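You operate a simulated robot arm through the tools that you are given. There is no shell and no other tool.

The job below is to be done with a simulated robot arm. You get a single attempt, and the scene is never put back.

TASK
Set the white swatch card against its stop, drip navy ink as the mix card says and draw it down.
Fine: use the swatch bar; bottle and bar go back. A coat counts when it lies all over at full strength: go over it till it gets no stronger.

It is judged by the outcome, as a careful person would: the job done as asked, and still so three seconds after it is handed in. It fails if anything else is knocked over, pushed out of place, dropped, spilled or broken.

THE ROBOT
A 7-joint arm with a two-finger parallel gripper, fixed in place. Base frame: the origin is on the floor under the middle of its stand, x ahead of it, y to its left, z up. Units: mm, degrees, N and s.
It reaches about 1247 mm from its shoulder. Its first joint turns from -132.0 to 132.0 degrees. Payload 3.91 kg.
The TCP is the grasp point between the finger pads, 30 mm short of the fingertips. In the tool frame z runs along the fingers and y along their closing line. The gripper opens to 110 mm. The fingers are 20 mm wide and 10 mm thick; the gripper's body (48 by 112 mm) begins 55 mm behind the TCP.
Orientation is told as [roll, pitch, yaw] about the base's x, y, z axes, in that order, counted from this pose: with the fingers straight down and closing along the base's y, the tool's x points along the base's -x, its y along +y and its z along -z.

THE INTERFACE
- The arm moves only by the tool nudge_tool. Its argument "commands" is a list of rows, each a list of 3 entries, a list of its own where there are three numbers: the gripper command, from -1 (shut) to 1 (fully open), values between in proportion, then the shift along the tool's x, y, z in mm, then the turn, a rotation vector about the tool's x, y, z in degrees. In form: [[fingers, [dx, dy, dz], [rx, ry, rz]], ...]. A call has 1 to 20 rows; each row is the pose to reach, as a shift and turn from the pose commanded when the call began, along the tool's axes at that moment. Each row takes 0.2 s and may step no farther than 50 mm and 8.6 degrees from the row before; otherwise, or with a gripper value out of range, the whole call is refused. Where a pose cannot be reached the arm comes as near as it can. A force on the tool above 40 N (or 10 N above the force at the start of the call, whichever is more), or a blocked arm, ends the call early, and 0.2 s more pass. Each finger travels about 108 mm/s and halts on what it meets, pressing with about 24 N; the grip force reading is that of the motor and also rises with nothing between the fingers. The clock runs only during rows and for 0.2 s after the last one: add rows that repeat a pose to give the fingers time. It gives the time, the measured TCP pose, the force on the tool (base axes), the opening and the grip force at its end, in the units of the frame above (readings bear some noise), with the torque about the TCP (base axes, N m) and any sound that the robot's microphone picked up.
- Cameras (640 x 400 px; columns grow to the right, rows downward): "scene" is fixed at [401, 654.1, 1517.5]; the picture's right is [0.66, -0.75, 0.00], its down [-0.67, -0.59, -0.45] and it looks along [0.34, 0.30, -0.89] (base axes); focal length 214 px, centre (320, 200). "wrist" rides on the gripper at [72, 17, -103] in the tool frame; the picture's right is [-0.23, 0.97, 0.00], its down [-0.76, -0.18, -0.62] and it looks along [-0.61, -0.14, 0.78] (tool axes); focal length 222 px, centre (320, 200).
- snapshot(camera): a new picture of that camera. It takes no simulated time.
- point_at(camera, pixels): for up to 12 pixels [column, row] of the newest picture of that camera ("zoom" is the newest enlarged one), the place [x, y, z] in the base frame of the surface seen there, good to about 3 mm, but the place of the scene camera against the robot may be out by one fixed shift of up to 18 mm in any direction. It takes no simulated time.
- enlarge(camera, box): a new picture of the part [left, top, right, bottom] of that camera's present view, enlarged. It takes no simulated time.
- sign_off(): hands the job in; it is judged then, once.

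Unless the task says otherwise, let go and move clear before handing in.

The tools are called after "Request:" as name(argument=value, ...) on one line, values as JSON. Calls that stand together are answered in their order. nudge_tool: Moves the arm, as the interface text tells. Its arguments: {"type":"object","properties":{"commands":{"type":"array","items":{"type":"array"}}},"required":["commands"]} The other tools are called the same way: snapshot (camera) takes a picture; point_at (camera, pixels) gives the place of the surface under pixels of a picture; enlarge (camera, box) takes an enlarged picture of a part of a camera's view; sign_off () hands the job in.

At the start:

```text
time_s: 0.0
eef_pos: [458.1, 389.3, 1255.2]
ee_rot: [-0.1, 0.0, 0.0]
ft_force: [-0.3, 0.3, 0.1]
torque: [0.0, 0.02, 0.02]
opening: 110.1
grip_force: 0.1
```

scene: 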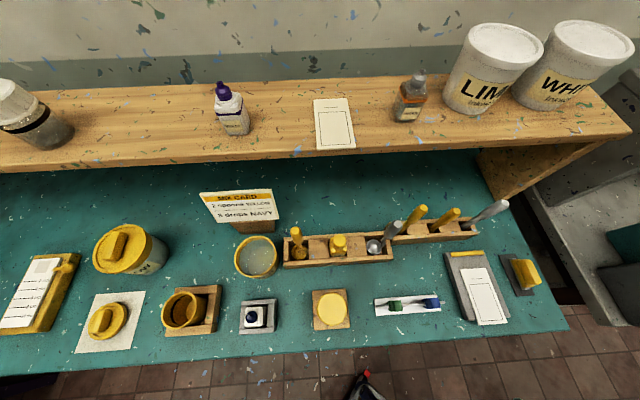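
wrist: 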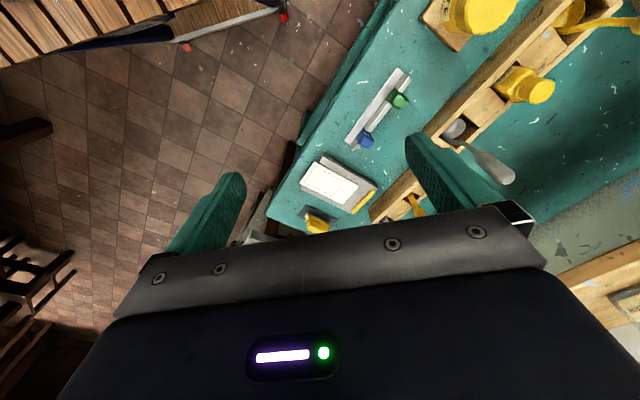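

The overview shows the bench with a mix card near (240,208), a swatch board near (480,290), a yellow-handled bar near (522,275), and a bottle near (232,108) or (255,317). I'll enlarge several regions to read them before moving.

Request:
enlarge(camera="scene", box=[190, 180, 290, 243])

Request:
enlarge(camera="scene", box=[420, 230, 560, 340])

Request:
enlarge(camera="scene", box=[190, 70, 450, 160])

Request:
enlarge(camera="scene", box=[0, 240, 160, 340])

Request:
enlarge(camera="scene", box=[220, 270, 460, 350])

```text
6.35 times, centred on (240, 212) of scene
```

zoom: 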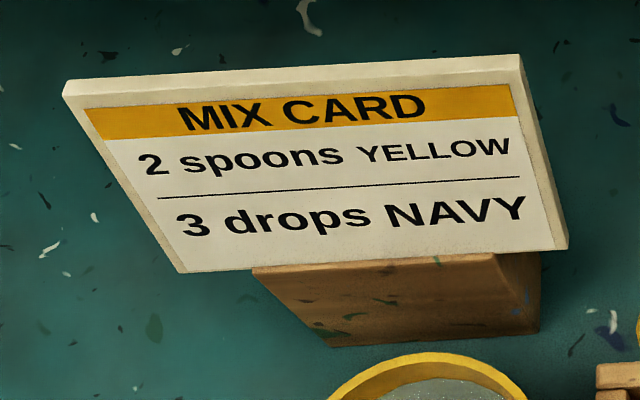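

```text
3.64 times, centred on (490, 285) of scene
```

zoom: 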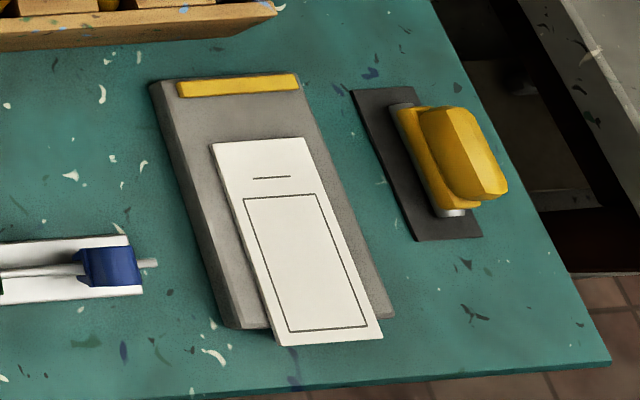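

```text
2.46 times, centred on (320, 115) of scene
```

zoom: 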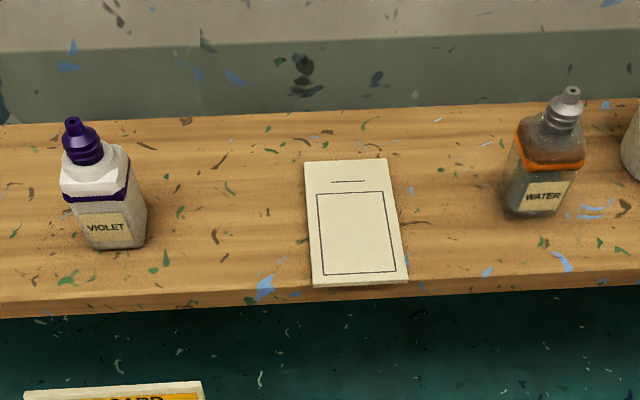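

```text
4.00 times, centred on (80, 290) of scene
```

zoom: 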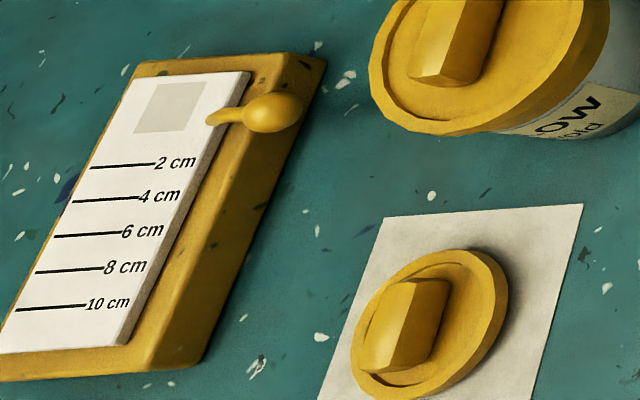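

```text
2.67 times, centred on (340, 310) of scene
```

zoom: 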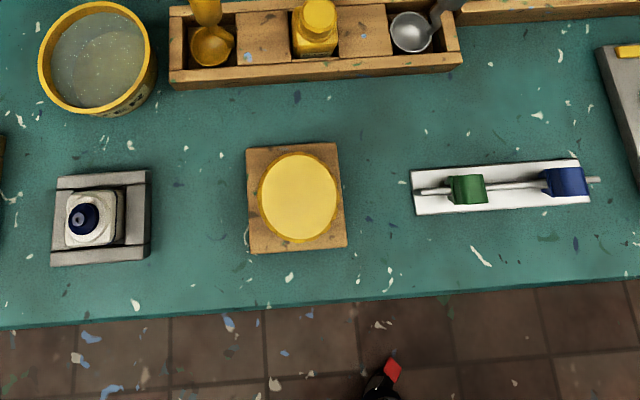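

The mix card says 3 drops of NAVY; the navy bottle seems to be the one in the grey holder at (255,317), and a white card lies partly off the grey board at (483,295), with the yellow stop at its far end. I'll look closer and measure places.

Request:
enlarge(camera="scene", box=[230, 290, 286, 340])

Request:
point_at(camera="scene", pixels=[[255, 315], [250, 318], [255, 326], [240, 318], [275, 300], [242, 331], [262, 329], [246, 309], [264, 307], [232, 350]])

Request:
enlarge(camera="scene", box=[430, 240, 558, 330])

Request:
point_at(camera="zoom", pixels=[[120, 60], [310, 60], [190, 135], [300, 130], [270, 380], [390, 370], [40, 20], [200, 350], [400, 300], [180, 40], [300, 35], [245, 60]])

```text
8.00 times, centred on (258, 315) of scene
```

zoom: 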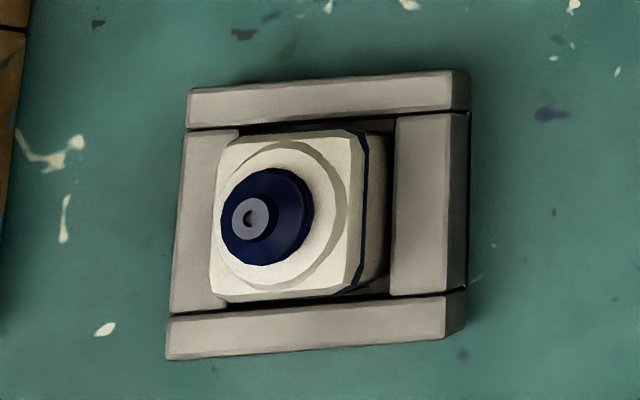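

```text
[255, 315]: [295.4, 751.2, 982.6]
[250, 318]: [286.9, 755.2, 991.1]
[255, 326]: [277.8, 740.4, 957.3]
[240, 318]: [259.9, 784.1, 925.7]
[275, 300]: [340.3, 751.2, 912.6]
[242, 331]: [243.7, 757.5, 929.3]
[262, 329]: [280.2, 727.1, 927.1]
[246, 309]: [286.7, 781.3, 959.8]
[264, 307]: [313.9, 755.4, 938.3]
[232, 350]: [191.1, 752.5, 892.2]
```

```text
4.44 times, centred on (494, 285) of scene
```

zoom: 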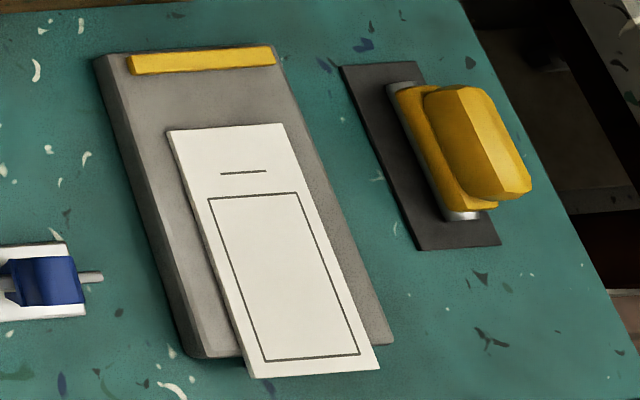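

```text
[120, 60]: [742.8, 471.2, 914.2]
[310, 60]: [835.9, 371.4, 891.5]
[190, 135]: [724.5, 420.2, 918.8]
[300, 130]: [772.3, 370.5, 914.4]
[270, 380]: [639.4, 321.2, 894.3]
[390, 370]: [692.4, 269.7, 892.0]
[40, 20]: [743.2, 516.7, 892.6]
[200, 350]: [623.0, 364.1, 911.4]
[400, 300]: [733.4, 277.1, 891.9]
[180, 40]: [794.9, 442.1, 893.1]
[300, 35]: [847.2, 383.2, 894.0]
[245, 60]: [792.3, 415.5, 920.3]
```

The scene camera puts the bench at z≈892, the board top at about 914 and the bottle nozzle near (287,755,991), give or take a fixed shift. I'll use the wrist view, which has no shift, to calibrate on the board and card.

Request:
enlarge(camera="wrist", box=[250, 130, 410, 240])

Request:
enlarge(camera="wrist", box=[330, 50, 490, 160])

```text
3.64 times, centred on (330, 185) of wrist
```

zoom: 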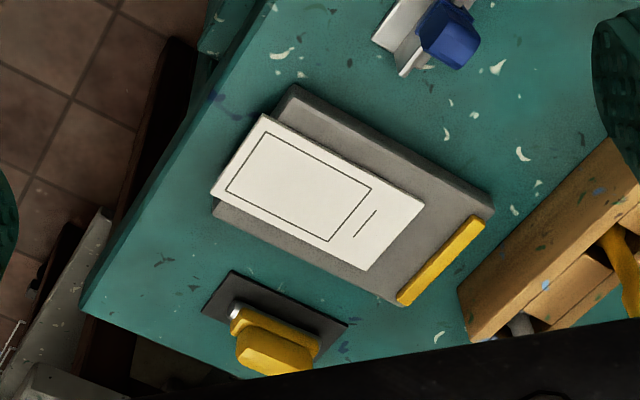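

```text
3.64 times, centred on (410, 105) of wrist
```

zoom: 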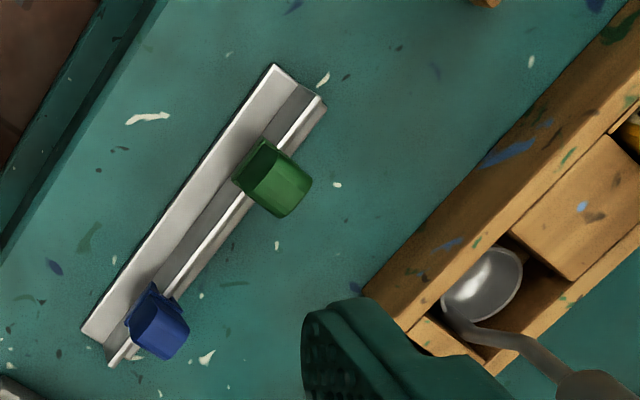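

The wrist view shows the board with stop at the right end and the card overhanging the other end. I'll measure the card, board, stop and bar from the wrist zoom.

Request:
enlarge(camera="wrist", box=[290, 150, 390, 220])

Request:
point_at(camera="wrist", pixels=[[323, 163], [365, 185], [350, 203], [310, 182], [370, 193], [362, 212], [330, 155]])

```text
5.71 times, centred on (340, 185) of wrist
```

zoom: 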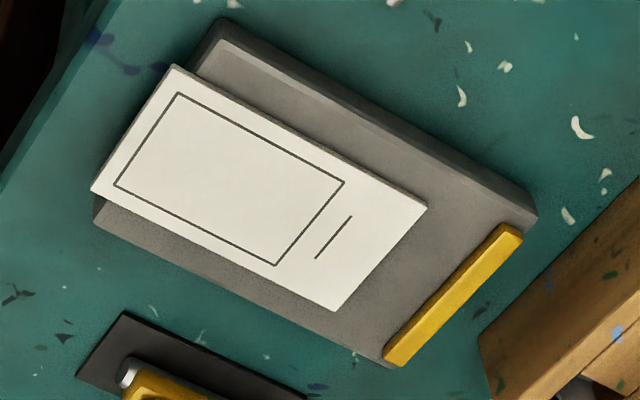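

```text
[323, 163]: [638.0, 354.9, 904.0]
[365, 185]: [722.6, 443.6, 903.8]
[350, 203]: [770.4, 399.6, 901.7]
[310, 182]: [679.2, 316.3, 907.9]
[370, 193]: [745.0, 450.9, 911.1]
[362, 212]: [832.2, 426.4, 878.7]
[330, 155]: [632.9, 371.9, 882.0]
```

Request:
point_at(camera="zoom", pixels=[[178, 72], [422, 208], [334, 306], [96, 190], [505, 233], [392, 352], [225, 45], [120, 225], [525, 215], [180, 95], [345, 183], [275, 262]])

Request:
enlarge(camera="scene", box=[436, 240, 516, 330])

```text
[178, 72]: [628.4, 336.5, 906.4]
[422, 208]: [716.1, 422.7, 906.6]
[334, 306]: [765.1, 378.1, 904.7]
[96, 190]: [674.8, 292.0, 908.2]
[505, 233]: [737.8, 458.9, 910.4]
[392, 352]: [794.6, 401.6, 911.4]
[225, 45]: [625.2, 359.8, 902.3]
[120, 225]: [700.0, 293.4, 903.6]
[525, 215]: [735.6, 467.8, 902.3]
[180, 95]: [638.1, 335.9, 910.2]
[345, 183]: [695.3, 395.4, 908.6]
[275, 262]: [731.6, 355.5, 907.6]
```

```text
4.44 times, centred on (476, 285) of scene
```

zoom: 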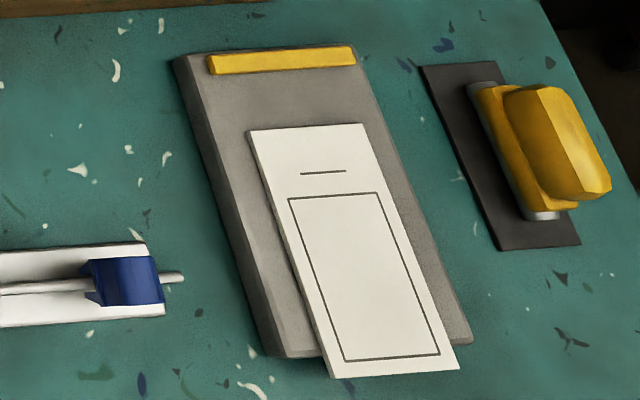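

Request:
point_at(camera="zoom", pixels=[[253, 134], [361, 127], [334, 374], [454, 366], [215, 66], [350, 56], [195, 75], [290, 350], [290, 200], [378, 194], [346, 359], [437, 352]])

```text
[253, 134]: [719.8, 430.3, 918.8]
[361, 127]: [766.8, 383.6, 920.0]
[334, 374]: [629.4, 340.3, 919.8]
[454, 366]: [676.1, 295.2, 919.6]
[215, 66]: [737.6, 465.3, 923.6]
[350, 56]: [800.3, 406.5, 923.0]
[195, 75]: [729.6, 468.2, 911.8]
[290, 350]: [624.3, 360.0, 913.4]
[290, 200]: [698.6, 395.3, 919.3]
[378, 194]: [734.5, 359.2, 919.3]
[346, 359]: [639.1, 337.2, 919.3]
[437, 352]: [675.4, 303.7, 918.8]
```

Matching points give a scene-camera shift of about (+2, +4.5, +12.5), so the true bench is at z≈880, the board top about 901 and the card top about 907. The bench runs at about 45°, so I'll yaw the tool +45° and look again.

Request:
nudge_tool(commands=[[1, [0, 0, 0], [0, 0, -8]], [1, [0, 0, 0], [0, 0, -16]], [1, [0, 0, 0], [0, 0, -24]], [1, [0, 0, 0], [0, 0, -32]], [1, [0, 0, 0], [0, 0, -40]], [1, [0, 0, 0], [0, 0, -45]]])

Request:
snapshot(camera="wrist")

```text
time_s: 1.4
eef_pos: [458.5, 389.2, 1256.0]
ee_rot: [0.1, 0.0, 45.1]
ft_force: [-0.4, 1.2, 0.6]
torque: [-0.01, 0.0, 0.03]
opening: 110.3
grip_force: 0.0
```

```text
taken
```

wrist: 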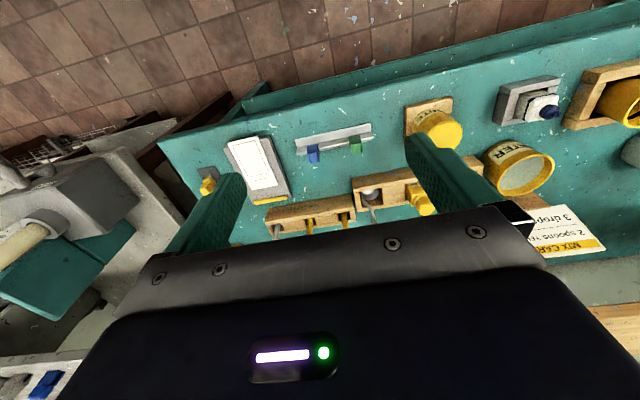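

The wrist view now looks along the bench with the board at (255,165) and the navy bottle at (540,105). I'll move over toward the board to measure it at closer range.

Request:
nudge_tool(commands=[[1, [8, -45, 30], [0, 0, 0]], [1, [16, -90, 65], [0, 0, 0]], [1, [24, -135, 100], [0, 0, 0]], [1, [24, -142, 130], [0, 0, 0]], [1, [24, -142, 130], [0, 0, 0]]])

Request:
snapshot(camera="wrist")

```text
refused: row 1 steps farther than a row can; nothing moved
```

```text
taken
```

wrist: 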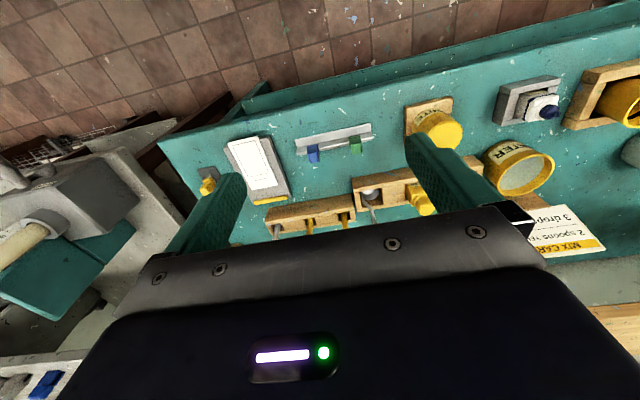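

The call was refused since the first step exceeded 50 mm in length and nothing moved. I'll split the same move into smaller steps.

Request:
nudge_tool(commands=[[1, [5, -30, 26], [0, 0, 0]], [1, [10, -60, 52], [0, 0, 0]], [1, [15, -90, 78], [0, 0, 0]], [1, [20, -118, 104], [0, 0, 0]], [1, [24, -142, 130], [0, 0, 0]], [1, [24, -142, 130], [0, 0, 0]]])

Request:
snapshot(camera="wrist")

```text
time_s: 2.8
eef_pos: [543.2, 270.8, 1128.0]
ee_rot: [0.0, 0.1, 45.0]
ft_force: [-1.1, -0.9, 0.1]
torque: [0.01, 0.01, -0.02]
opening: 109.9
grip_force: 0.0
```

```text
taken
```

wrist: 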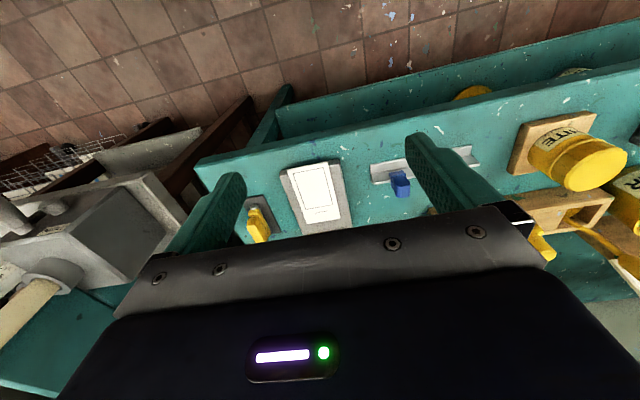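

The board is now at (318,195). I'll enlarge it and the bar.

Request:
enlarge(camera="wrist", box=[230, 145, 370, 240])

```text
4.21 times, centred on (300, 192) of wrist
```

zoom: 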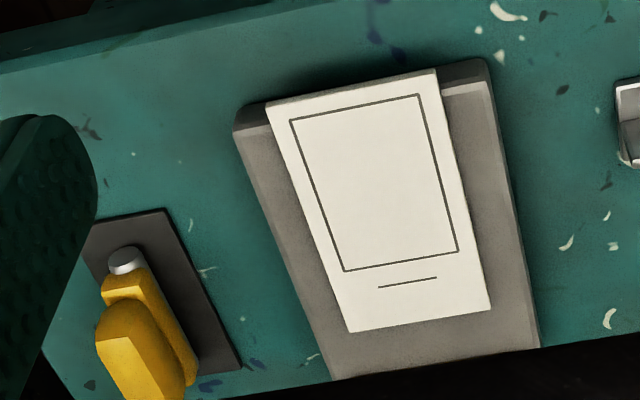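

The stop is hidden by the gripper body in this view. I'll back off toward the robot so the whole board and bar come into view.

Request:
nudge_tool(commands=[[1, [40, 0, 0], [0, 0, 0]], [1, [80, -20, 0], [0, 0, 0]], [1, [80, -20, 0], [0, 0, 0]]])

Request:
snapshot(camera="wrist")

Request:
enlarge(camera="wrist", box=[220, 125, 400, 245])

```text
time_s: 3.6
eef_pos: [500.0, 201.1, 1126.3]
ee_rot: [0.0, 0.0, 44.9]
ft_force: [-0.7, -0.3, -0.4]
torque: [0.03, 0.02, 0.01]
opening: 110.0
grip_force: 0.0
```

```text
taken
```

wrist: 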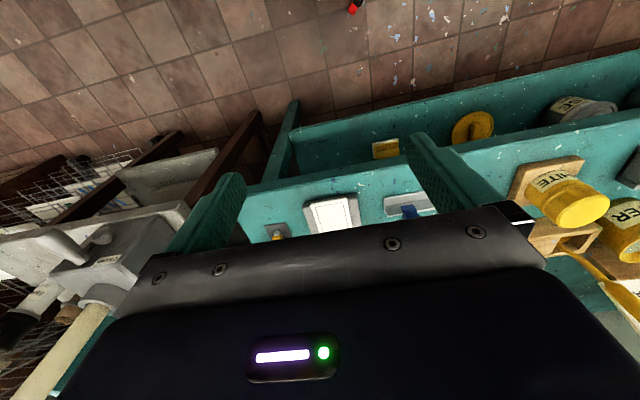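

```text
3.33 times, centred on (310, 185) of wrist
```

zoom: 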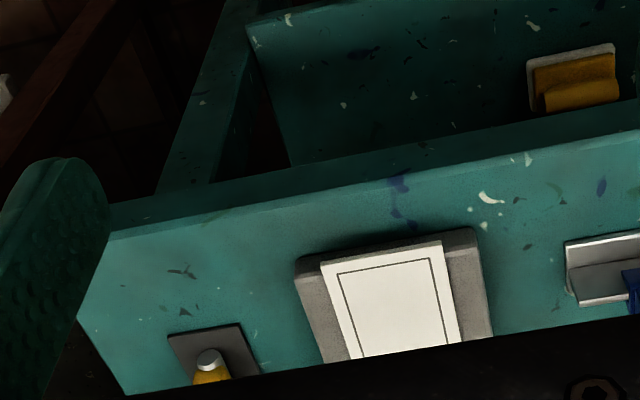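

Backing off pushed things down in the picture, so I need to go forward instead. There is also something on a lower shelf at zoom (575,75), which I'll check later.

Request:
enlarge(camera="wrist", box=[340, 85, 640, 215])

Request:
nudge_tool(commands=[[1, [-40, 0, 0], [0, 0, 0]], [1, [-80, 0, 0], [0, 0, 0]], [1, [-120, 0, 0], [0, 0, 0]], [1, [-150, 0, 0], [0, 0, 0]], [1, [-150, 0, 0], [0, 0, 0]]])

Request:
snapshot(camera="wrist")

Request:
enlarge(camera="wrist", box=[220, 105, 400, 225])

```text
2.13 times, centred on (490, 150) of wrist
```

zoom: 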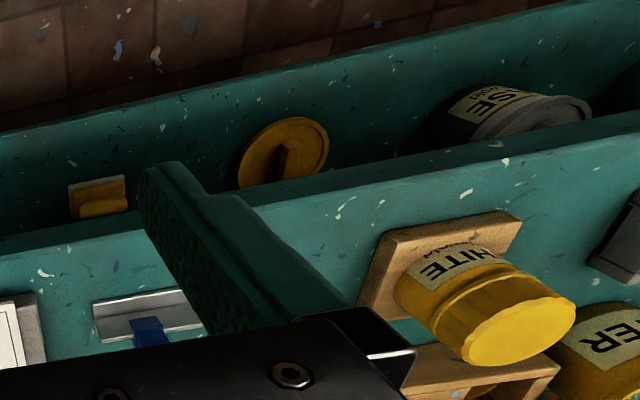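

```text
time_s: 4.8
eef_pos: [606.7, 306.0, 1125.4]
ee_rot: [0.0, -0.1, 45.0]
ft_force: [-1.1, 0.7, -1.0]
torque: [-0.02, -0.02, -0.01]
opening: 109.9
grip_force: 0.1
```

```text
taken
```

wrist: 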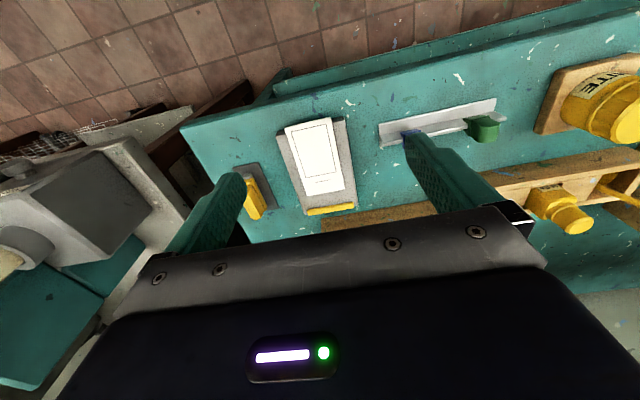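

```text
3.33 times, centred on (310, 165) of wrist
```

zoom: 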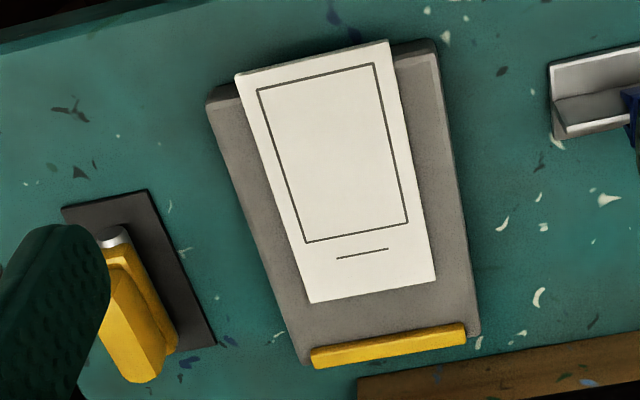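

Now the whole board, stop and bar are visible in the zoom. I'll measure the card, stop and board here.

Request:
point_at(camera="zoom", pixels=[[242, 80], [386, 46], [432, 276], [312, 297], [316, 350], [462, 326], [318, 365], [465, 340], [285, 320], [455, 250], [225, 120], [422, 60]])

Request:
point_at(camera="zoom", pixels=[[115, 235], [130, 285], [150, 310], [165, 345], [125, 375], [150, 375], [148, 192], [212, 343], [70, 210], [110, 300], [360, 257], [330, 330]])

```text
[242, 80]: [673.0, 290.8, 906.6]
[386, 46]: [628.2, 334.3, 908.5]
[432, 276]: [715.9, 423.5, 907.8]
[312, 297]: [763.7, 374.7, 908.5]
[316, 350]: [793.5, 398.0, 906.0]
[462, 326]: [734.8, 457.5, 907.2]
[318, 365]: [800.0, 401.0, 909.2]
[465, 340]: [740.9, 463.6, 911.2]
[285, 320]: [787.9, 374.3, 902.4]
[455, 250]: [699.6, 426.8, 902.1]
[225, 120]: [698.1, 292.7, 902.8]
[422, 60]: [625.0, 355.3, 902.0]
```

```text
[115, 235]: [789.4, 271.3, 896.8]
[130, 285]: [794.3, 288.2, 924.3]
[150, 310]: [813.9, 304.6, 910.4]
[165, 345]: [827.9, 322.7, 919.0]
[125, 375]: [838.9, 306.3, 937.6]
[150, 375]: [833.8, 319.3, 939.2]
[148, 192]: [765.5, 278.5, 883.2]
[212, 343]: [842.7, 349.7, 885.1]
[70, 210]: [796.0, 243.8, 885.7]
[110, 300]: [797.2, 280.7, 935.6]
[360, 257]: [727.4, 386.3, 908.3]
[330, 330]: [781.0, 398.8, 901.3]
```

The card (top z≈907.5) lies parallel to the board (top z≈902), centred at u≈240 across the board, and its leading edge is about 36 mm short of the stop's face. I'll go over the card with the fingers partly open across its width, then stop above it and check.

Request:
nudge_tool(commands=[[0.8, [-40, -10, 0], [0, 0, 0]], [0.64, [-80, -20, 0], [0, 0, 0]], [0.64, [-98, -28, 30], [0, 0, 0]], [0.64, [-98, -28, 75], [0, 0, 0]], [0.64, [-98, -28, 120], [0, 0, 0]], [0.64, [-98, -28, 155], [0, 0, 0]], [0.64, [-98, -28, 155], [0, 0, 0]]])

Request:
snapshot(camera="wrist")

Request:
snapshot(camera="scene")

```text
time_s: 6.4
eef_pos: [696.5, 356.4, 972.6]
ee_rot: [0.0, 0.1, 45.1]
ft_force: [0.2, 0.5, 0.2]
torque: [0.02, 0.03, -0.01]
opening: 90.2
grip_force: 0.1
```

```text
taken
```

wrist: 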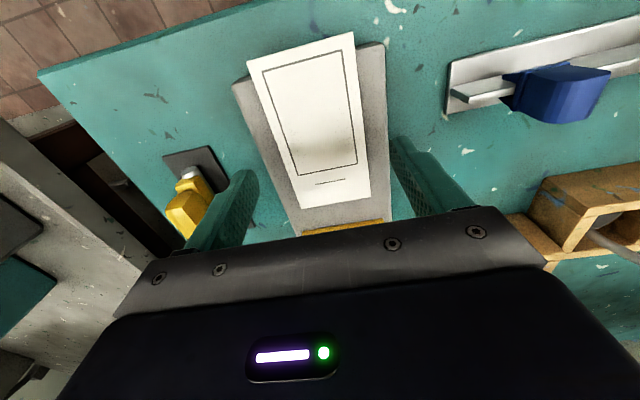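

```text
taken
```

scene: 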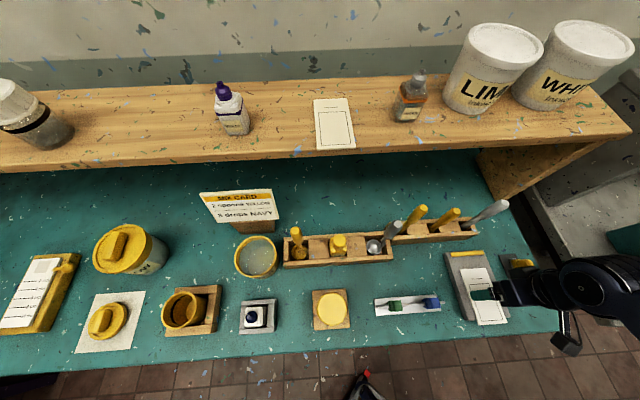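

I'm about 37 mm above the grip height and the card lies between the fingers at (310,120). I'll measure the card edges in this closer view.

Request:
enlarge(camera="wrist", box=[220, 20, 420, 240])

Request:
point_at(camera="wrist", pixels=[[250, 62], [351, 36], [368, 193], [305, 206], [280, 150], [361, 130], [306, 231], [383, 221], [240, 100], [380, 60], [316, 183], [345, 178]])

```text
1.82 times, centred on (320, 130) of wrist
```

zoom: 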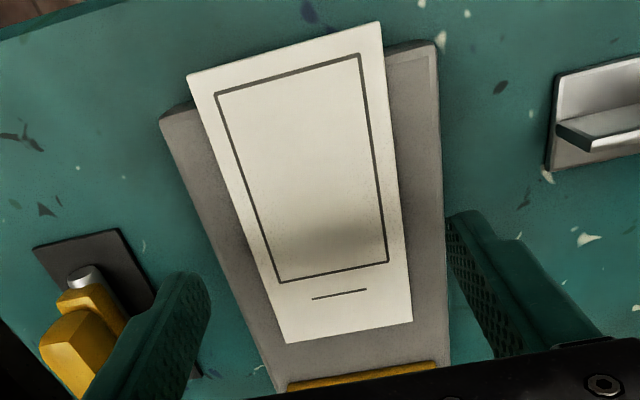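

```text
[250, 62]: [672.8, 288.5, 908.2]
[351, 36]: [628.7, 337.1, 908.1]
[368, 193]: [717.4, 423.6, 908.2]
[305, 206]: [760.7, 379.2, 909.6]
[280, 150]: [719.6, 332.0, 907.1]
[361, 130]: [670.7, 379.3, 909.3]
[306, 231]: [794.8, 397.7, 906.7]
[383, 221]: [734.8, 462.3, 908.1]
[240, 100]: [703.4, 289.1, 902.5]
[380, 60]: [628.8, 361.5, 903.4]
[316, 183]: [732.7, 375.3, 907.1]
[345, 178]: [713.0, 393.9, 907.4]
```

Card edges lie at u≈206 and 273 (centre 239.5), with the TCP at 240.5, so it is centred. I'll lower so the tips are about 1.5 mm above the board, then check.

Request:
nudge_tool(commands=[[0.64, [0, 1, 15], [0, 0, 0]], [0.64, [0, 1, 28], [0, 0, 0]], [0.64, [0, 1, 36], [0, 0, 0]], [0.64, [0, 1, 36], [0, 0, 0]], [0.64, [0, 1, 36], [0, 0, 0]], [0.64, [0, 1, 36], [0, 0, 0]]])

Request:
snapshot(camera="wrist")

Request:
enlarge(camera="wrist", box=[200, 60, 440, 230])

```text
time_s: 7.8
eef_pos: [693.7, 356.6, 935.7]
ee_rot: [0.0, 0.0, 45.0]
ft_force: [0.5, 0.0, -0.3]
torque: [0.0, 0.01, -0.01]
opening: 90.4
grip_force: 0.0
```

```text
taken
```

wrist: 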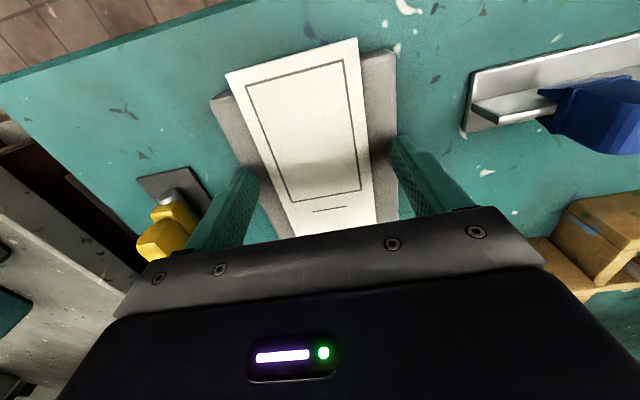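

```text
2.35 times, centred on (320, 145) of wrist
```

zoom: 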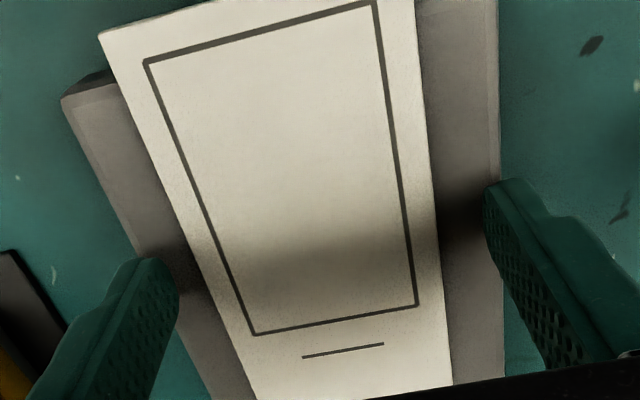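

Fingers straddle the card with the tips near z 905, just above the board. I'll close gently onto the card's sides.

Request:
nudge_tool(commands=[[0.4, [0, 0, 0], [0, 0, 0]], [0.25, [0, 0, 0], [0, 0, 0]], [0.2, [0, 0, 0], [0, 0, 0]], [0.16, [0, 0, 0], [0, 0, 0]], [0.16, [0, 0, 0], [0, 0, 0]]])

Request:
snapshot(camera="wrist")

```text
time_s: 9.0
eef_pos: [694.4, 357.7, 936.4]
ee_rot: [0.0, 0.0, 45.0]
ft_force: [-0.5, 0.4, 0.3]
torque: [0.0, -0.03, 0.01]
opening: 68.3
grip_force: 23.8
```

```text
taken
```

wrist: 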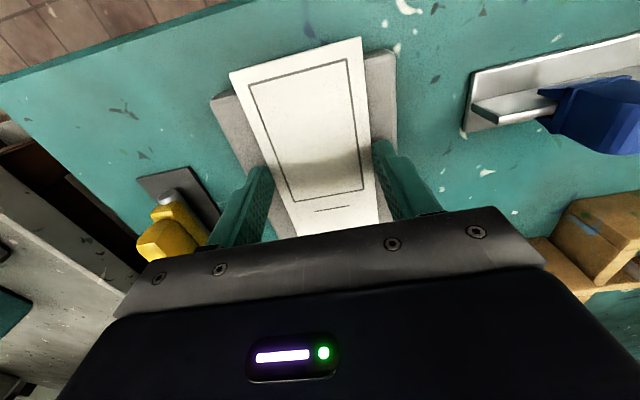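

The card is gripped at 68.3 mm wide. I'll slide it toward the stop (tool -x), slowly, short of the expected contact.

Request:
nudge_tool(commands=[[0.16, [-6, 0, 0], [0, 0, 0]], [0.16, [-12, 0, 0], [0, 0, 0]], [0.16, [-18, 0, 0], [0, 0, 0]], [0.16, [-24, 0, 0], [0, 0, 0]], [0.16, [-29, 0, 0], [0, 0, 0]], [0.16, [-31, 0, 0], [0, 0, 0]], [0.16, [-31, 0, 0], [0, 0, 0]], [0.16, [-31, 0, 0], [0, 0, 0]]])

Request:
enlarge(camera="scene", box=[430, 235, 558, 330])

Request:
snapshot(camera="wrist")

```text
time_s: 10.8
eef_pos: [717.6, 379.7, 935.5]
ee_rot: [-0.1, 0.0, 45.0]
ft_force: [-1.1, -1.1, 3.0]
torque: [-0.09, 0.07, 0.0]
opening: 68.4
grip_force: 24.0
```

```text
4.21 times, centred on (494, 282) of scene
```

zoom: 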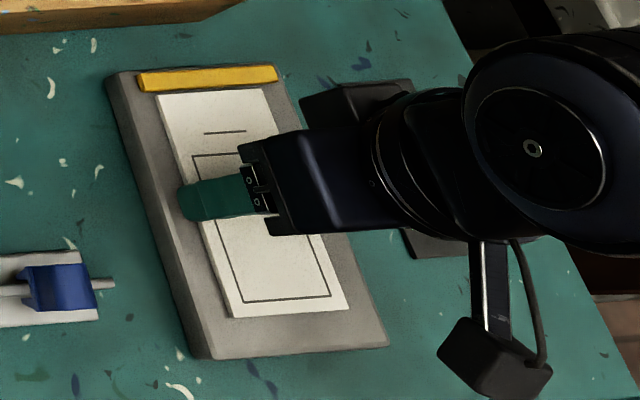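

```text
taken
```

wrist: 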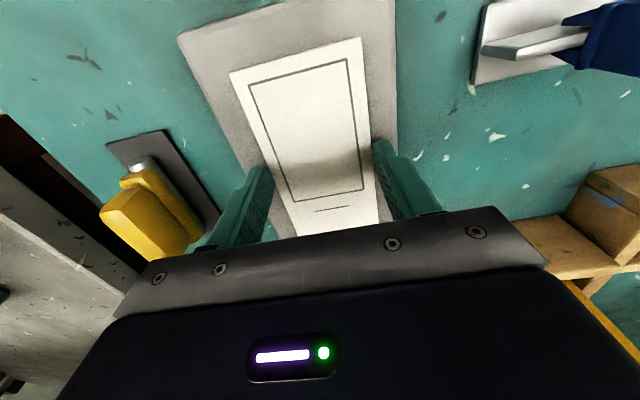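

The card followed and its leading edge is now close to the stop (zoom (160,95) against (142,90)). I'll creep on in 1 mm steps, watching the force.

Request:
nudge_tool(commands=[[0.16, [-1, 0, 0], [0, 0, 0]], [0.16, [-2, 0, 0], [0, 0, 0]], [0.16, [-2, 0, 0], [0, 0, 0]]])

Request:
nudge_tool(commands=[[0.16, [-1, 0, 0], [0, 0, 0]], [0.16, [-1, 0, 0], [0, 0, 0]]])

Request:
nudge_tool(commands=[[0.16, [-1, 0, 0], [0, 0, 0]], [0.16, [-1, 0, 0], [0, 0, 0]]])

Request:
enlarge(camera="scene", box=[440, 240, 500, 280])

```text
time_s: 11.6
eef_pos: [717.3, 380.9, 934.2]
ee_rot: [0.1, 0.0, 45.0]
ft_force: [-6.2, -1.7, 10.1]
torque: [-0.12, 0.22, -0.01]
opening: 68.4
grip_force: 24.1
```

```text
time_s: 12.2
eef_pos: [719.1, 381.8, 935.9]
ee_rot: [-0.1, 0.0, 45.0]
ft_force: [-5.5, -4.6, 8.5]
torque: [-0.11, 0.15, -0.02]
opening: 68.2
grip_force: 23.7
```

```text
time_s: 12.8
eef_pos: [717.1, 381.8, 935.6]
ee_rot: [0.0, -0.1, 44.9]
ft_force: [-8.4, -11.6, 8.2]
torque: [-0.3, 0.21, -0.02]
opening: 68.6
grip_force: 24.3
```

```text
10.00 times, centred on (470, 260) of scene
```

zoom: 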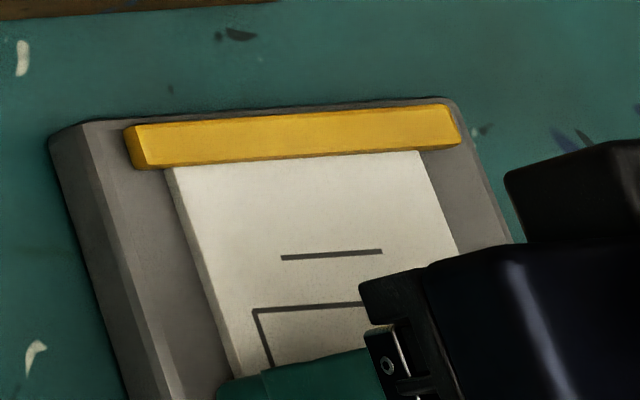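

The force rose to about 14 N against the stop and the zoom shows the card's edge tight against the yellow stop at (300,165). I'll release by opening the fingers and then lift.

Request:
nudge_tool(commands=[[0.3, [0, 0, 0], [0, 0, 0]], [0.5, [0, 0, 0], [0, 0, 0]], [0.64, [0, 0, 0], [0, 0, 0]], [0.64, [0, 0, -20], [0, 0, 0]], [0.64, [0, 0, -60], [0, 0, 0]], [0.64, [0, 0, -105], [0, 0, 0]], [0.8, [40, 0, -125], [0, 0, 0]], [1, [80, 0, -135], [0, 0, 0]], [1, [80, 0, -135], [0, 0, 0]]])

Request:
snapshot(camera="wrist")

Request:
enlarge(camera="scene", box=[430, 235, 558, 330])

Request:
enlarge(camera="wrist", box=[220, 105, 400, 225])

```text
time_s: 14.8
eef_pos: [661.2, 323.4, 1067.7]
ee_rot: [0.0, 0.0, 45.1]
ft_force: [-0.2, 0.1, -1.1]
torque: [0.0, 0.01, 0.02]
opening: 109.9
grip_force: 0.1
```

```text
taken
```

wrist: 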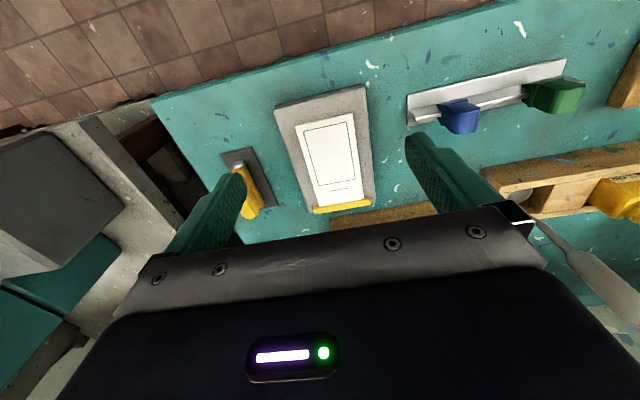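

```text
4.21 times, centred on (494, 282) of scene
```

zoom: 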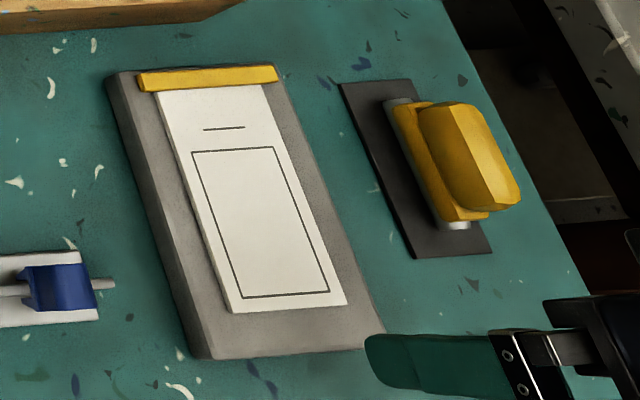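

```text
3.33 times, centred on (310, 165) of wrist
```

zoom: 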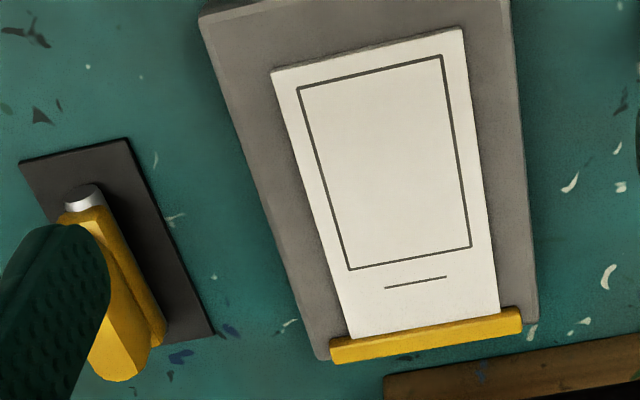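

The card now sits flush against the stop along its full edge. I'll measure the drip line, the box and the bar from here.

Request:
point_at(camera="zoom", pixels=[[386, 288], [446, 277], [415, 282], [298, 89], [441, 56], [471, 246], [348, 269], [275, 72], [462, 30], [498, 308], [350, 335], [415, 322]])

Request:
point_at(camera="zoom", pixels=[[124, 141], [22, 162], [213, 333], [85, 190], [95, 215], [118, 240], [150, 310], [122, 330], [130, 290], [120, 365], [145, 345], [100, 290]])

Request:
enlarge(camera="scene", box=[490, 245, 550, 300])

```text
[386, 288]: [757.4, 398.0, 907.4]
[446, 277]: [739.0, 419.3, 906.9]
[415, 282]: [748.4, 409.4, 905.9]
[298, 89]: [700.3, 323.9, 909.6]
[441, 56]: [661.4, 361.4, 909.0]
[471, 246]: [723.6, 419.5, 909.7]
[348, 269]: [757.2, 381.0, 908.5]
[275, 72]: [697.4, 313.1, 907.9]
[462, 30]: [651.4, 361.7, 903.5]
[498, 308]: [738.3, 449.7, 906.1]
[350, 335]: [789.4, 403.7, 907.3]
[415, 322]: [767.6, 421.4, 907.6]
```

```text
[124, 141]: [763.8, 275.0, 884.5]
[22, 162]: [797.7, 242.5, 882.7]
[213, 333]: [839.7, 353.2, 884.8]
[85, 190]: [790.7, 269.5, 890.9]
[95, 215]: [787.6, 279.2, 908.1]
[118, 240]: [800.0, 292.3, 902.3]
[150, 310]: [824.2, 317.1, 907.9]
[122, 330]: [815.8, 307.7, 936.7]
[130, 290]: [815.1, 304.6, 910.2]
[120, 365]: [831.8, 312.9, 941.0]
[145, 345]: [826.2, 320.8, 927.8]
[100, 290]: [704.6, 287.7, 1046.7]
```

```text
7.27 times, centred on (520, 272) of scene
```

zoom: 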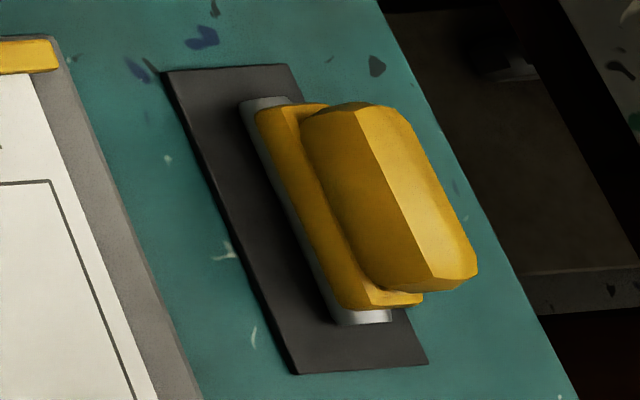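

The bar is a metal rod with a yellow grip on top (z up to ~940), its rod lying along the board's length. Next I'll look at the navy bottle and its holder from closer up, moving at a safe height; first some scene measurements of what lies around.

Request:
point_at(camera="scene", pixels=[[332, 120], [300, 155], [232, 120], [255, 257], [330, 308], [330, 292], [130, 250], [190, 310], [235, 205], [340, 240], [415, 210], [405, 303]])

Request:
nudge_tool(commands=[[1, [15, 45, -10], [0, 0, 0]], [1, [30, 90, -20], [0, 0, 0]], [1, [45, 135, -30], [0, 0, 0]], [1, [60, 180, -40], [0, 0, 0]], [1, [75, 225, -50], [0, 0, 0]], [1, [80, 270, -60], [0, 0, 0]], [1, [80, 315, -70], [0, 0, 0]], [1, [80, 360, -70], [0, 0, 0]], [1, [80, 405, -70], [0, 0, 0]], [1, [80, 450, -70], [0, 0, 0]], [1, [80, 495, -70], [0, 0, 0]], [1, [80, 520, -70], [0, 0, 0]], [1, [80, 520, -70], [0, 0, 0]]])

Request:
snapshot(camera="wrist")

```text
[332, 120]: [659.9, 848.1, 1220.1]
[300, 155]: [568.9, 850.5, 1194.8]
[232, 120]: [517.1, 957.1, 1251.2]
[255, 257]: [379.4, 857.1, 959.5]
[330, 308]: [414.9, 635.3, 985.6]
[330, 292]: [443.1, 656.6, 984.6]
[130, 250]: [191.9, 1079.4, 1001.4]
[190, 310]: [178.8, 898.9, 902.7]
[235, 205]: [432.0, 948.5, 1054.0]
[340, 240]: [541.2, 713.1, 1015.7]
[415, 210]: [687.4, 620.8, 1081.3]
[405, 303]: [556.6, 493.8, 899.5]
```

```text
time_s: 17.6
eef_pos: [237.2, 636.3, 1140.2]
ee_rot: [0.1, 0.0, 45.0]
ft_force: [-0.9, -0.3, -0.4]
torque: [0.0, -0.01, -0.02]
opening: 110.1
grip_force: 0.0
```

```text
taken
```

wrist: 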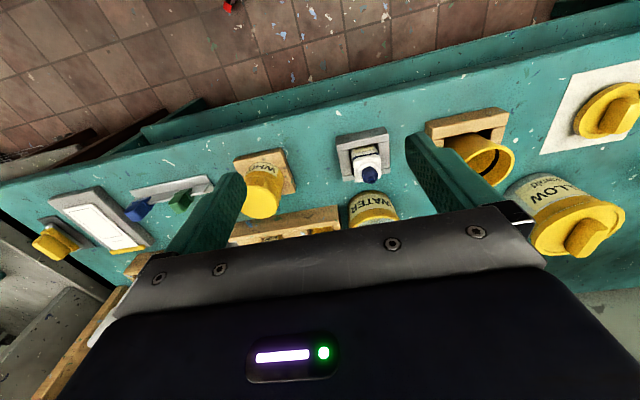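

The navy bottle is in its holder at (365,155) in the wrist view. I'll enlarge it to read the geometry.

Request:
enlarge(camera="wrist", box=[320, 110, 416, 200])

Request:
point_at(camera="zoom", pixels=[[332, 300], [330, 270], [285, 260], [395, 240], [285, 190], [350, 175], [250, 145], [400, 110], [180, 115], [420, 75], [470, 180], [210, 250]])

```text
4.44 times, centred on (368, 155) of wrist
```

zoom: 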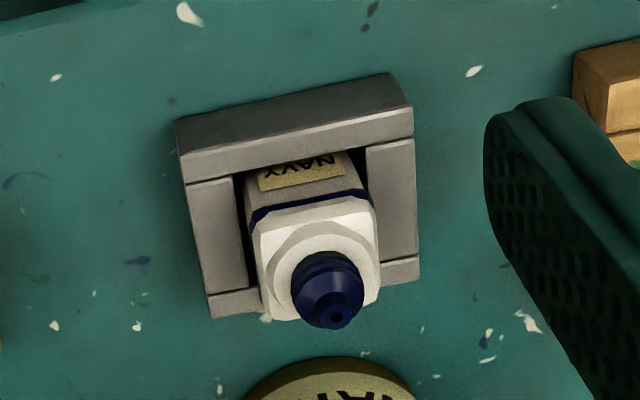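

```text
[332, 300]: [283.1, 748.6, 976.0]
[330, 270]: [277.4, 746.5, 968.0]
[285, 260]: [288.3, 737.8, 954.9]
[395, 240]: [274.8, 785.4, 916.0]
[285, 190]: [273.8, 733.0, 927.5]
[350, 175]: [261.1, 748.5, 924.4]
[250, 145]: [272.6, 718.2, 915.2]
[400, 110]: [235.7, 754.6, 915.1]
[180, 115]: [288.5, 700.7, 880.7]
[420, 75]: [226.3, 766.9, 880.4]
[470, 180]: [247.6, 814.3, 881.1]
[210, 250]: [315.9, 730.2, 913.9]
```

The label reads NAVY and faces the robot; the bottle body stands above the holder walls (z≈915) up to about z 950, with the nozzle tip at about (283,749,978). I'd grip it from the side, so I'll first test that orientation in free air by pitching the tool to horizontal, pointing across the bench.

Request:
nudge_tool(commands=[[1, [0, 0, 0], [0, -8, 0]], [1, [0, 0, 0], [0, -16, 0]], [1, [0, 0, 0], [0, -24, 0]], [1, [0, 0, 0], [0, -32, 0]], [1, [0, 0, 0], [0, -40, 0]], [1, [0, 0, 0], [0, -48, 0]], [1, [0, 0, 0], [0, -56, 0]], [1, [0, 0, 0], [0, -64, 0]], [1, [0, 0, 0], [0, -72, 0]], [1, [0, 0, 0], [0, -80, 0]], [1, [0, 0, 0], [0, -88, 0]], [1, [0, 0, 0], [0, -90, 0]], [1, [0, 0, 0], [0, -90, 0]]])

Request:
snapshot(camera="wrist")

Request:
snapshot(camera="scene")

```text
time_s: 20.4
eef_pos: [238.2, 637.0, 1139.8]
ee_rot: [154.4, -90.0, -109.6]
ft_force: [-0.3, 0.2, 0.4]
torque: [-0.01, -0.02, -0.01]
opening: 110.1
grip_force: 0.0
```

```text
taken
```

wrist: 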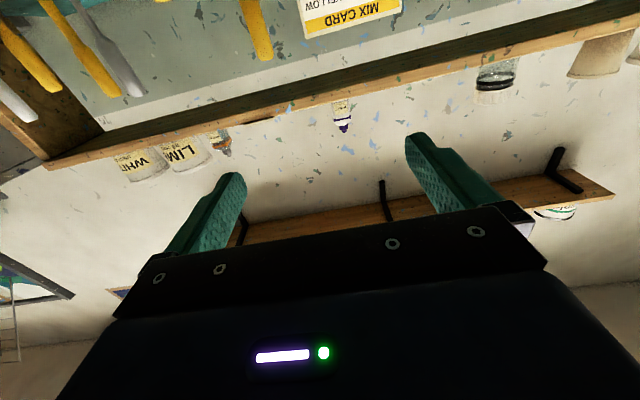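

```text
taken
```

scene: 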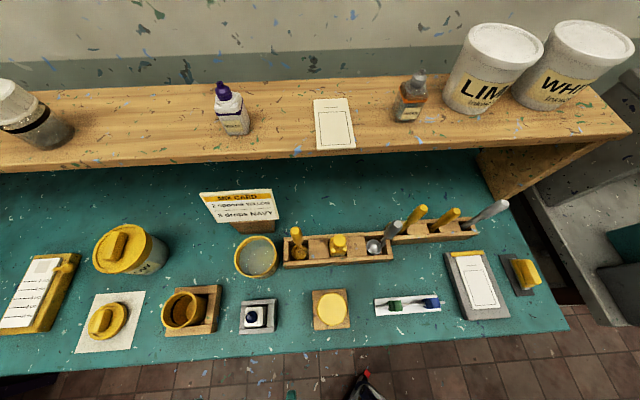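

The tool points horizontally across the bench with the camera below. I'll dry-run the pouring roll here in free air to see that the wrist can turn over.

Request:
nudge_tool(commands=[[1, [0, 0, 0], [0, 0, 8]], [1, [0, 0, 0], [0, 0, 16]], [1, [0, 0, 0], [0, 0, 24]], [1, [0, 0, 0], [0, 0, 32]], [1, [0, 0, 0], [0, 0, 40]], [1, [0, 0, 0], [0, 0, 48]], [1, [0, 0, 0], [0, 0, 56]], [1, [0, 0, 0], [0, 0, 64]], [1, [0, 0, 0], [0, 0, 72]], [1, [0, 0, 0], [0, 0, 80]], [1, [0, 0, 0], [0, 0, 88]], [1, [0, 0, 0], [0, 0, 96]], [1, [0, 0, 0], [0, 0, 104]], [1, [0, 0, 0], [0, 0, 112]], [1, [0, 0, 0], [0, 0, 120]], [1, [0, 0, 0], [0, 0, 128]], [1, [0, 0, 0], [0, 0, 136]], [1, [0, 0, 0], [0, 0, 144]], [1, [0, 0, 0], [0, 0, 152]], [1, [0, 0, 0], [0, 0, 160]]])

Request:
snapshot(camera="wrist")

```text
time_s: 24.6
eef_pos: [349.9, 638.7, 1220.0]
ee_rot: [69.3, 52.6, -33.5]
ft_force: [1.0, -0.1, 0.2]
torque: [-0.01, 0.0, 0.13]
opening: 110.0
grip_force: 0.1
out of reach, approached as far as the arm can: row 10, 11, 12, 13, 14, 15, 16, 17, 18, 19, 20
```

```text
taken
```

wrist: 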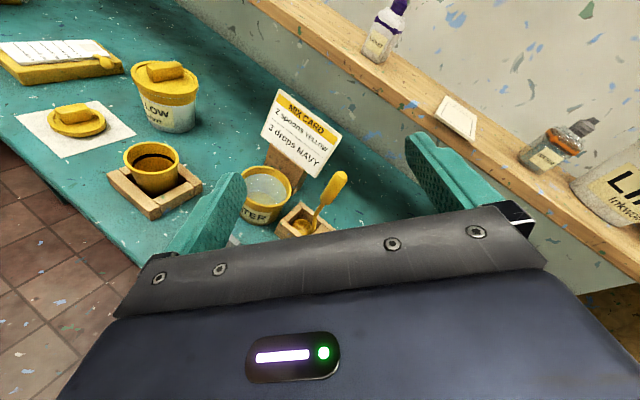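

The + roll gets stuck beyond about 75°, so that way is no good. I'll turn back the same way and then try the opposite direction.

Request:
nudge_tool(commands=[[1, [0, 0, 0], [0, 0, -8]], [1, [0, 0, 0], [0, 0, -16]], [1, [0, 0, 0], [0, 0, -24]], [1, [0, 0, 0], [0, 0, -32]], [1, [0, 0, 0], [0, 0, -40]], [1, [0, 0, 0], [0, 0, -48]], [1, [0, 0, 0], [0, 0, -56]], [1, [0, 0, 0], [0, 0, -64]], [1, [0, 0, 0], [0, 0, -72]], [1, [0, 0, 0], [0, 0, -80]], [1, [0, 0, 0], [0, 0, -88]], [1, [0, 0, 0], [0, 0, -96]], [1, [0, 0, 0], [0, 0, -104]], [1, [0, 0, 0], [0, 0, -112]], [1, [0, 0, 0], [0, 0, -120]], [1, [0, 0, 0], [0, 0, -128]], [1, [0, 0, 0], [0, 0, -136]], [1, [0, 0, 0], [0, 0, -144]], [1, [0, 0, 0], [0, 0, -152]], [1, [0, 0, 0], [0, 0, -160]]])

Request:
snapshot(camera="wrist")

```text
time_s: 28.8
eef_pos: [349.0, 633.8, 1217.4]
ee_rot: [-51.0, -70.0, 125.9]
ft_force: [-0.5, 0.0, 0.6]
torque: [0.02, 0.02, -0.03]
opening: 110.1
grip_force: 0.0
```

```text
taken
```

wrist: 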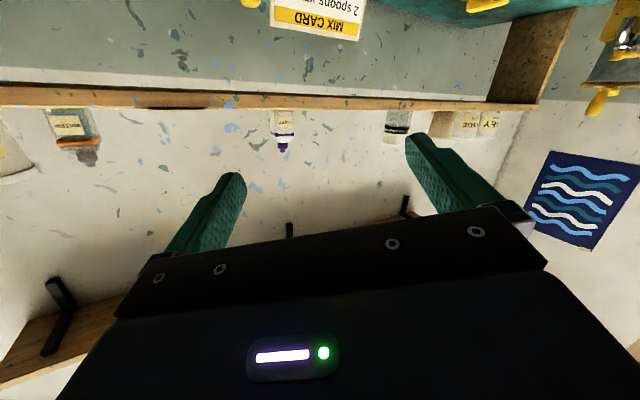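

The arm came back rolled the right way up to a slightly different pose (camera below, pointing mostly +y). I'll test the opposite roll from here in two halves.

Request:
nudge_tool(commands=[[1, [0, 0, 0], [0, 0, -8]], [1, [0, 0, 0], [0, 0, -16]], [1, [0, 0, 0], [0, 0, -24]], [1, [0, 0, 0], [0, 0, -32]], [1, [0, 0, 0], [0, 0, -40]], [1, [0, 0, 0], [0, 0, -48]], [1, [0, 0, 0], [0, 0, -56]], [1, [0, 0, 0], [0, 0, -64]], [1, [0, 0, 0], [0, 0, -72]], [1, [0, 0, 0], [0, 0, -80]], [1, [0, 0, 0], [0, 0, -88]], [1, [0, 0, 0], [0, 0, -96]]])

```text
time_s: 31.4
eef_pos: [349.3, 633.6, 1217.3]
ee_rot: [-76.7, 21.4, 168.1]
ft_force: [-0.4, 0.6, 0.1]
torque: [-0.01, 0.01, 0.04]
opening: 110.0
grip_force: 0.1
```

The negative roll reached 96° without trouble. I'll continue to see how far it goes.

Request:
nudge_tool(commands=[[1, [0, 0, 0], [0, 0, -8]], [1, [0, 0, 0], [0, 0, -16]], [1, [0, 0, 0], [0, 0, -24]], [1, [0, 0, 0], [0, 0, -32]], [1, [0, 0, 0], [0, 0, -40]], [1, [0, 0, 0], [0, 0, -48]], [1, [0, 0, 0], [0, 0, -56]], [1, [0, 0, 0], [0, 0, -64]], [1, [0, 0, 0], [0, 0, -72]], [1, [0, 0, 0], [0, 0, -80]]])

Request:
snapshot(camera="wrist")

```text
time_s: 33.6
eef_pos: [349.2, 632.7, 1217.5]
ee_rot: [43.1, 73.0, -62.6]
ft_force: [0.0, -0.3, 0.6]
torque: [0.0, 0.0, 0.01]
opening: 110.1
grip_force: 0.2
```

```text
taken
```

wrist: 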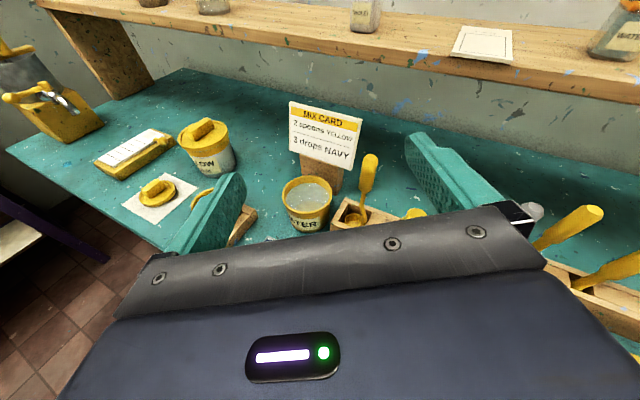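

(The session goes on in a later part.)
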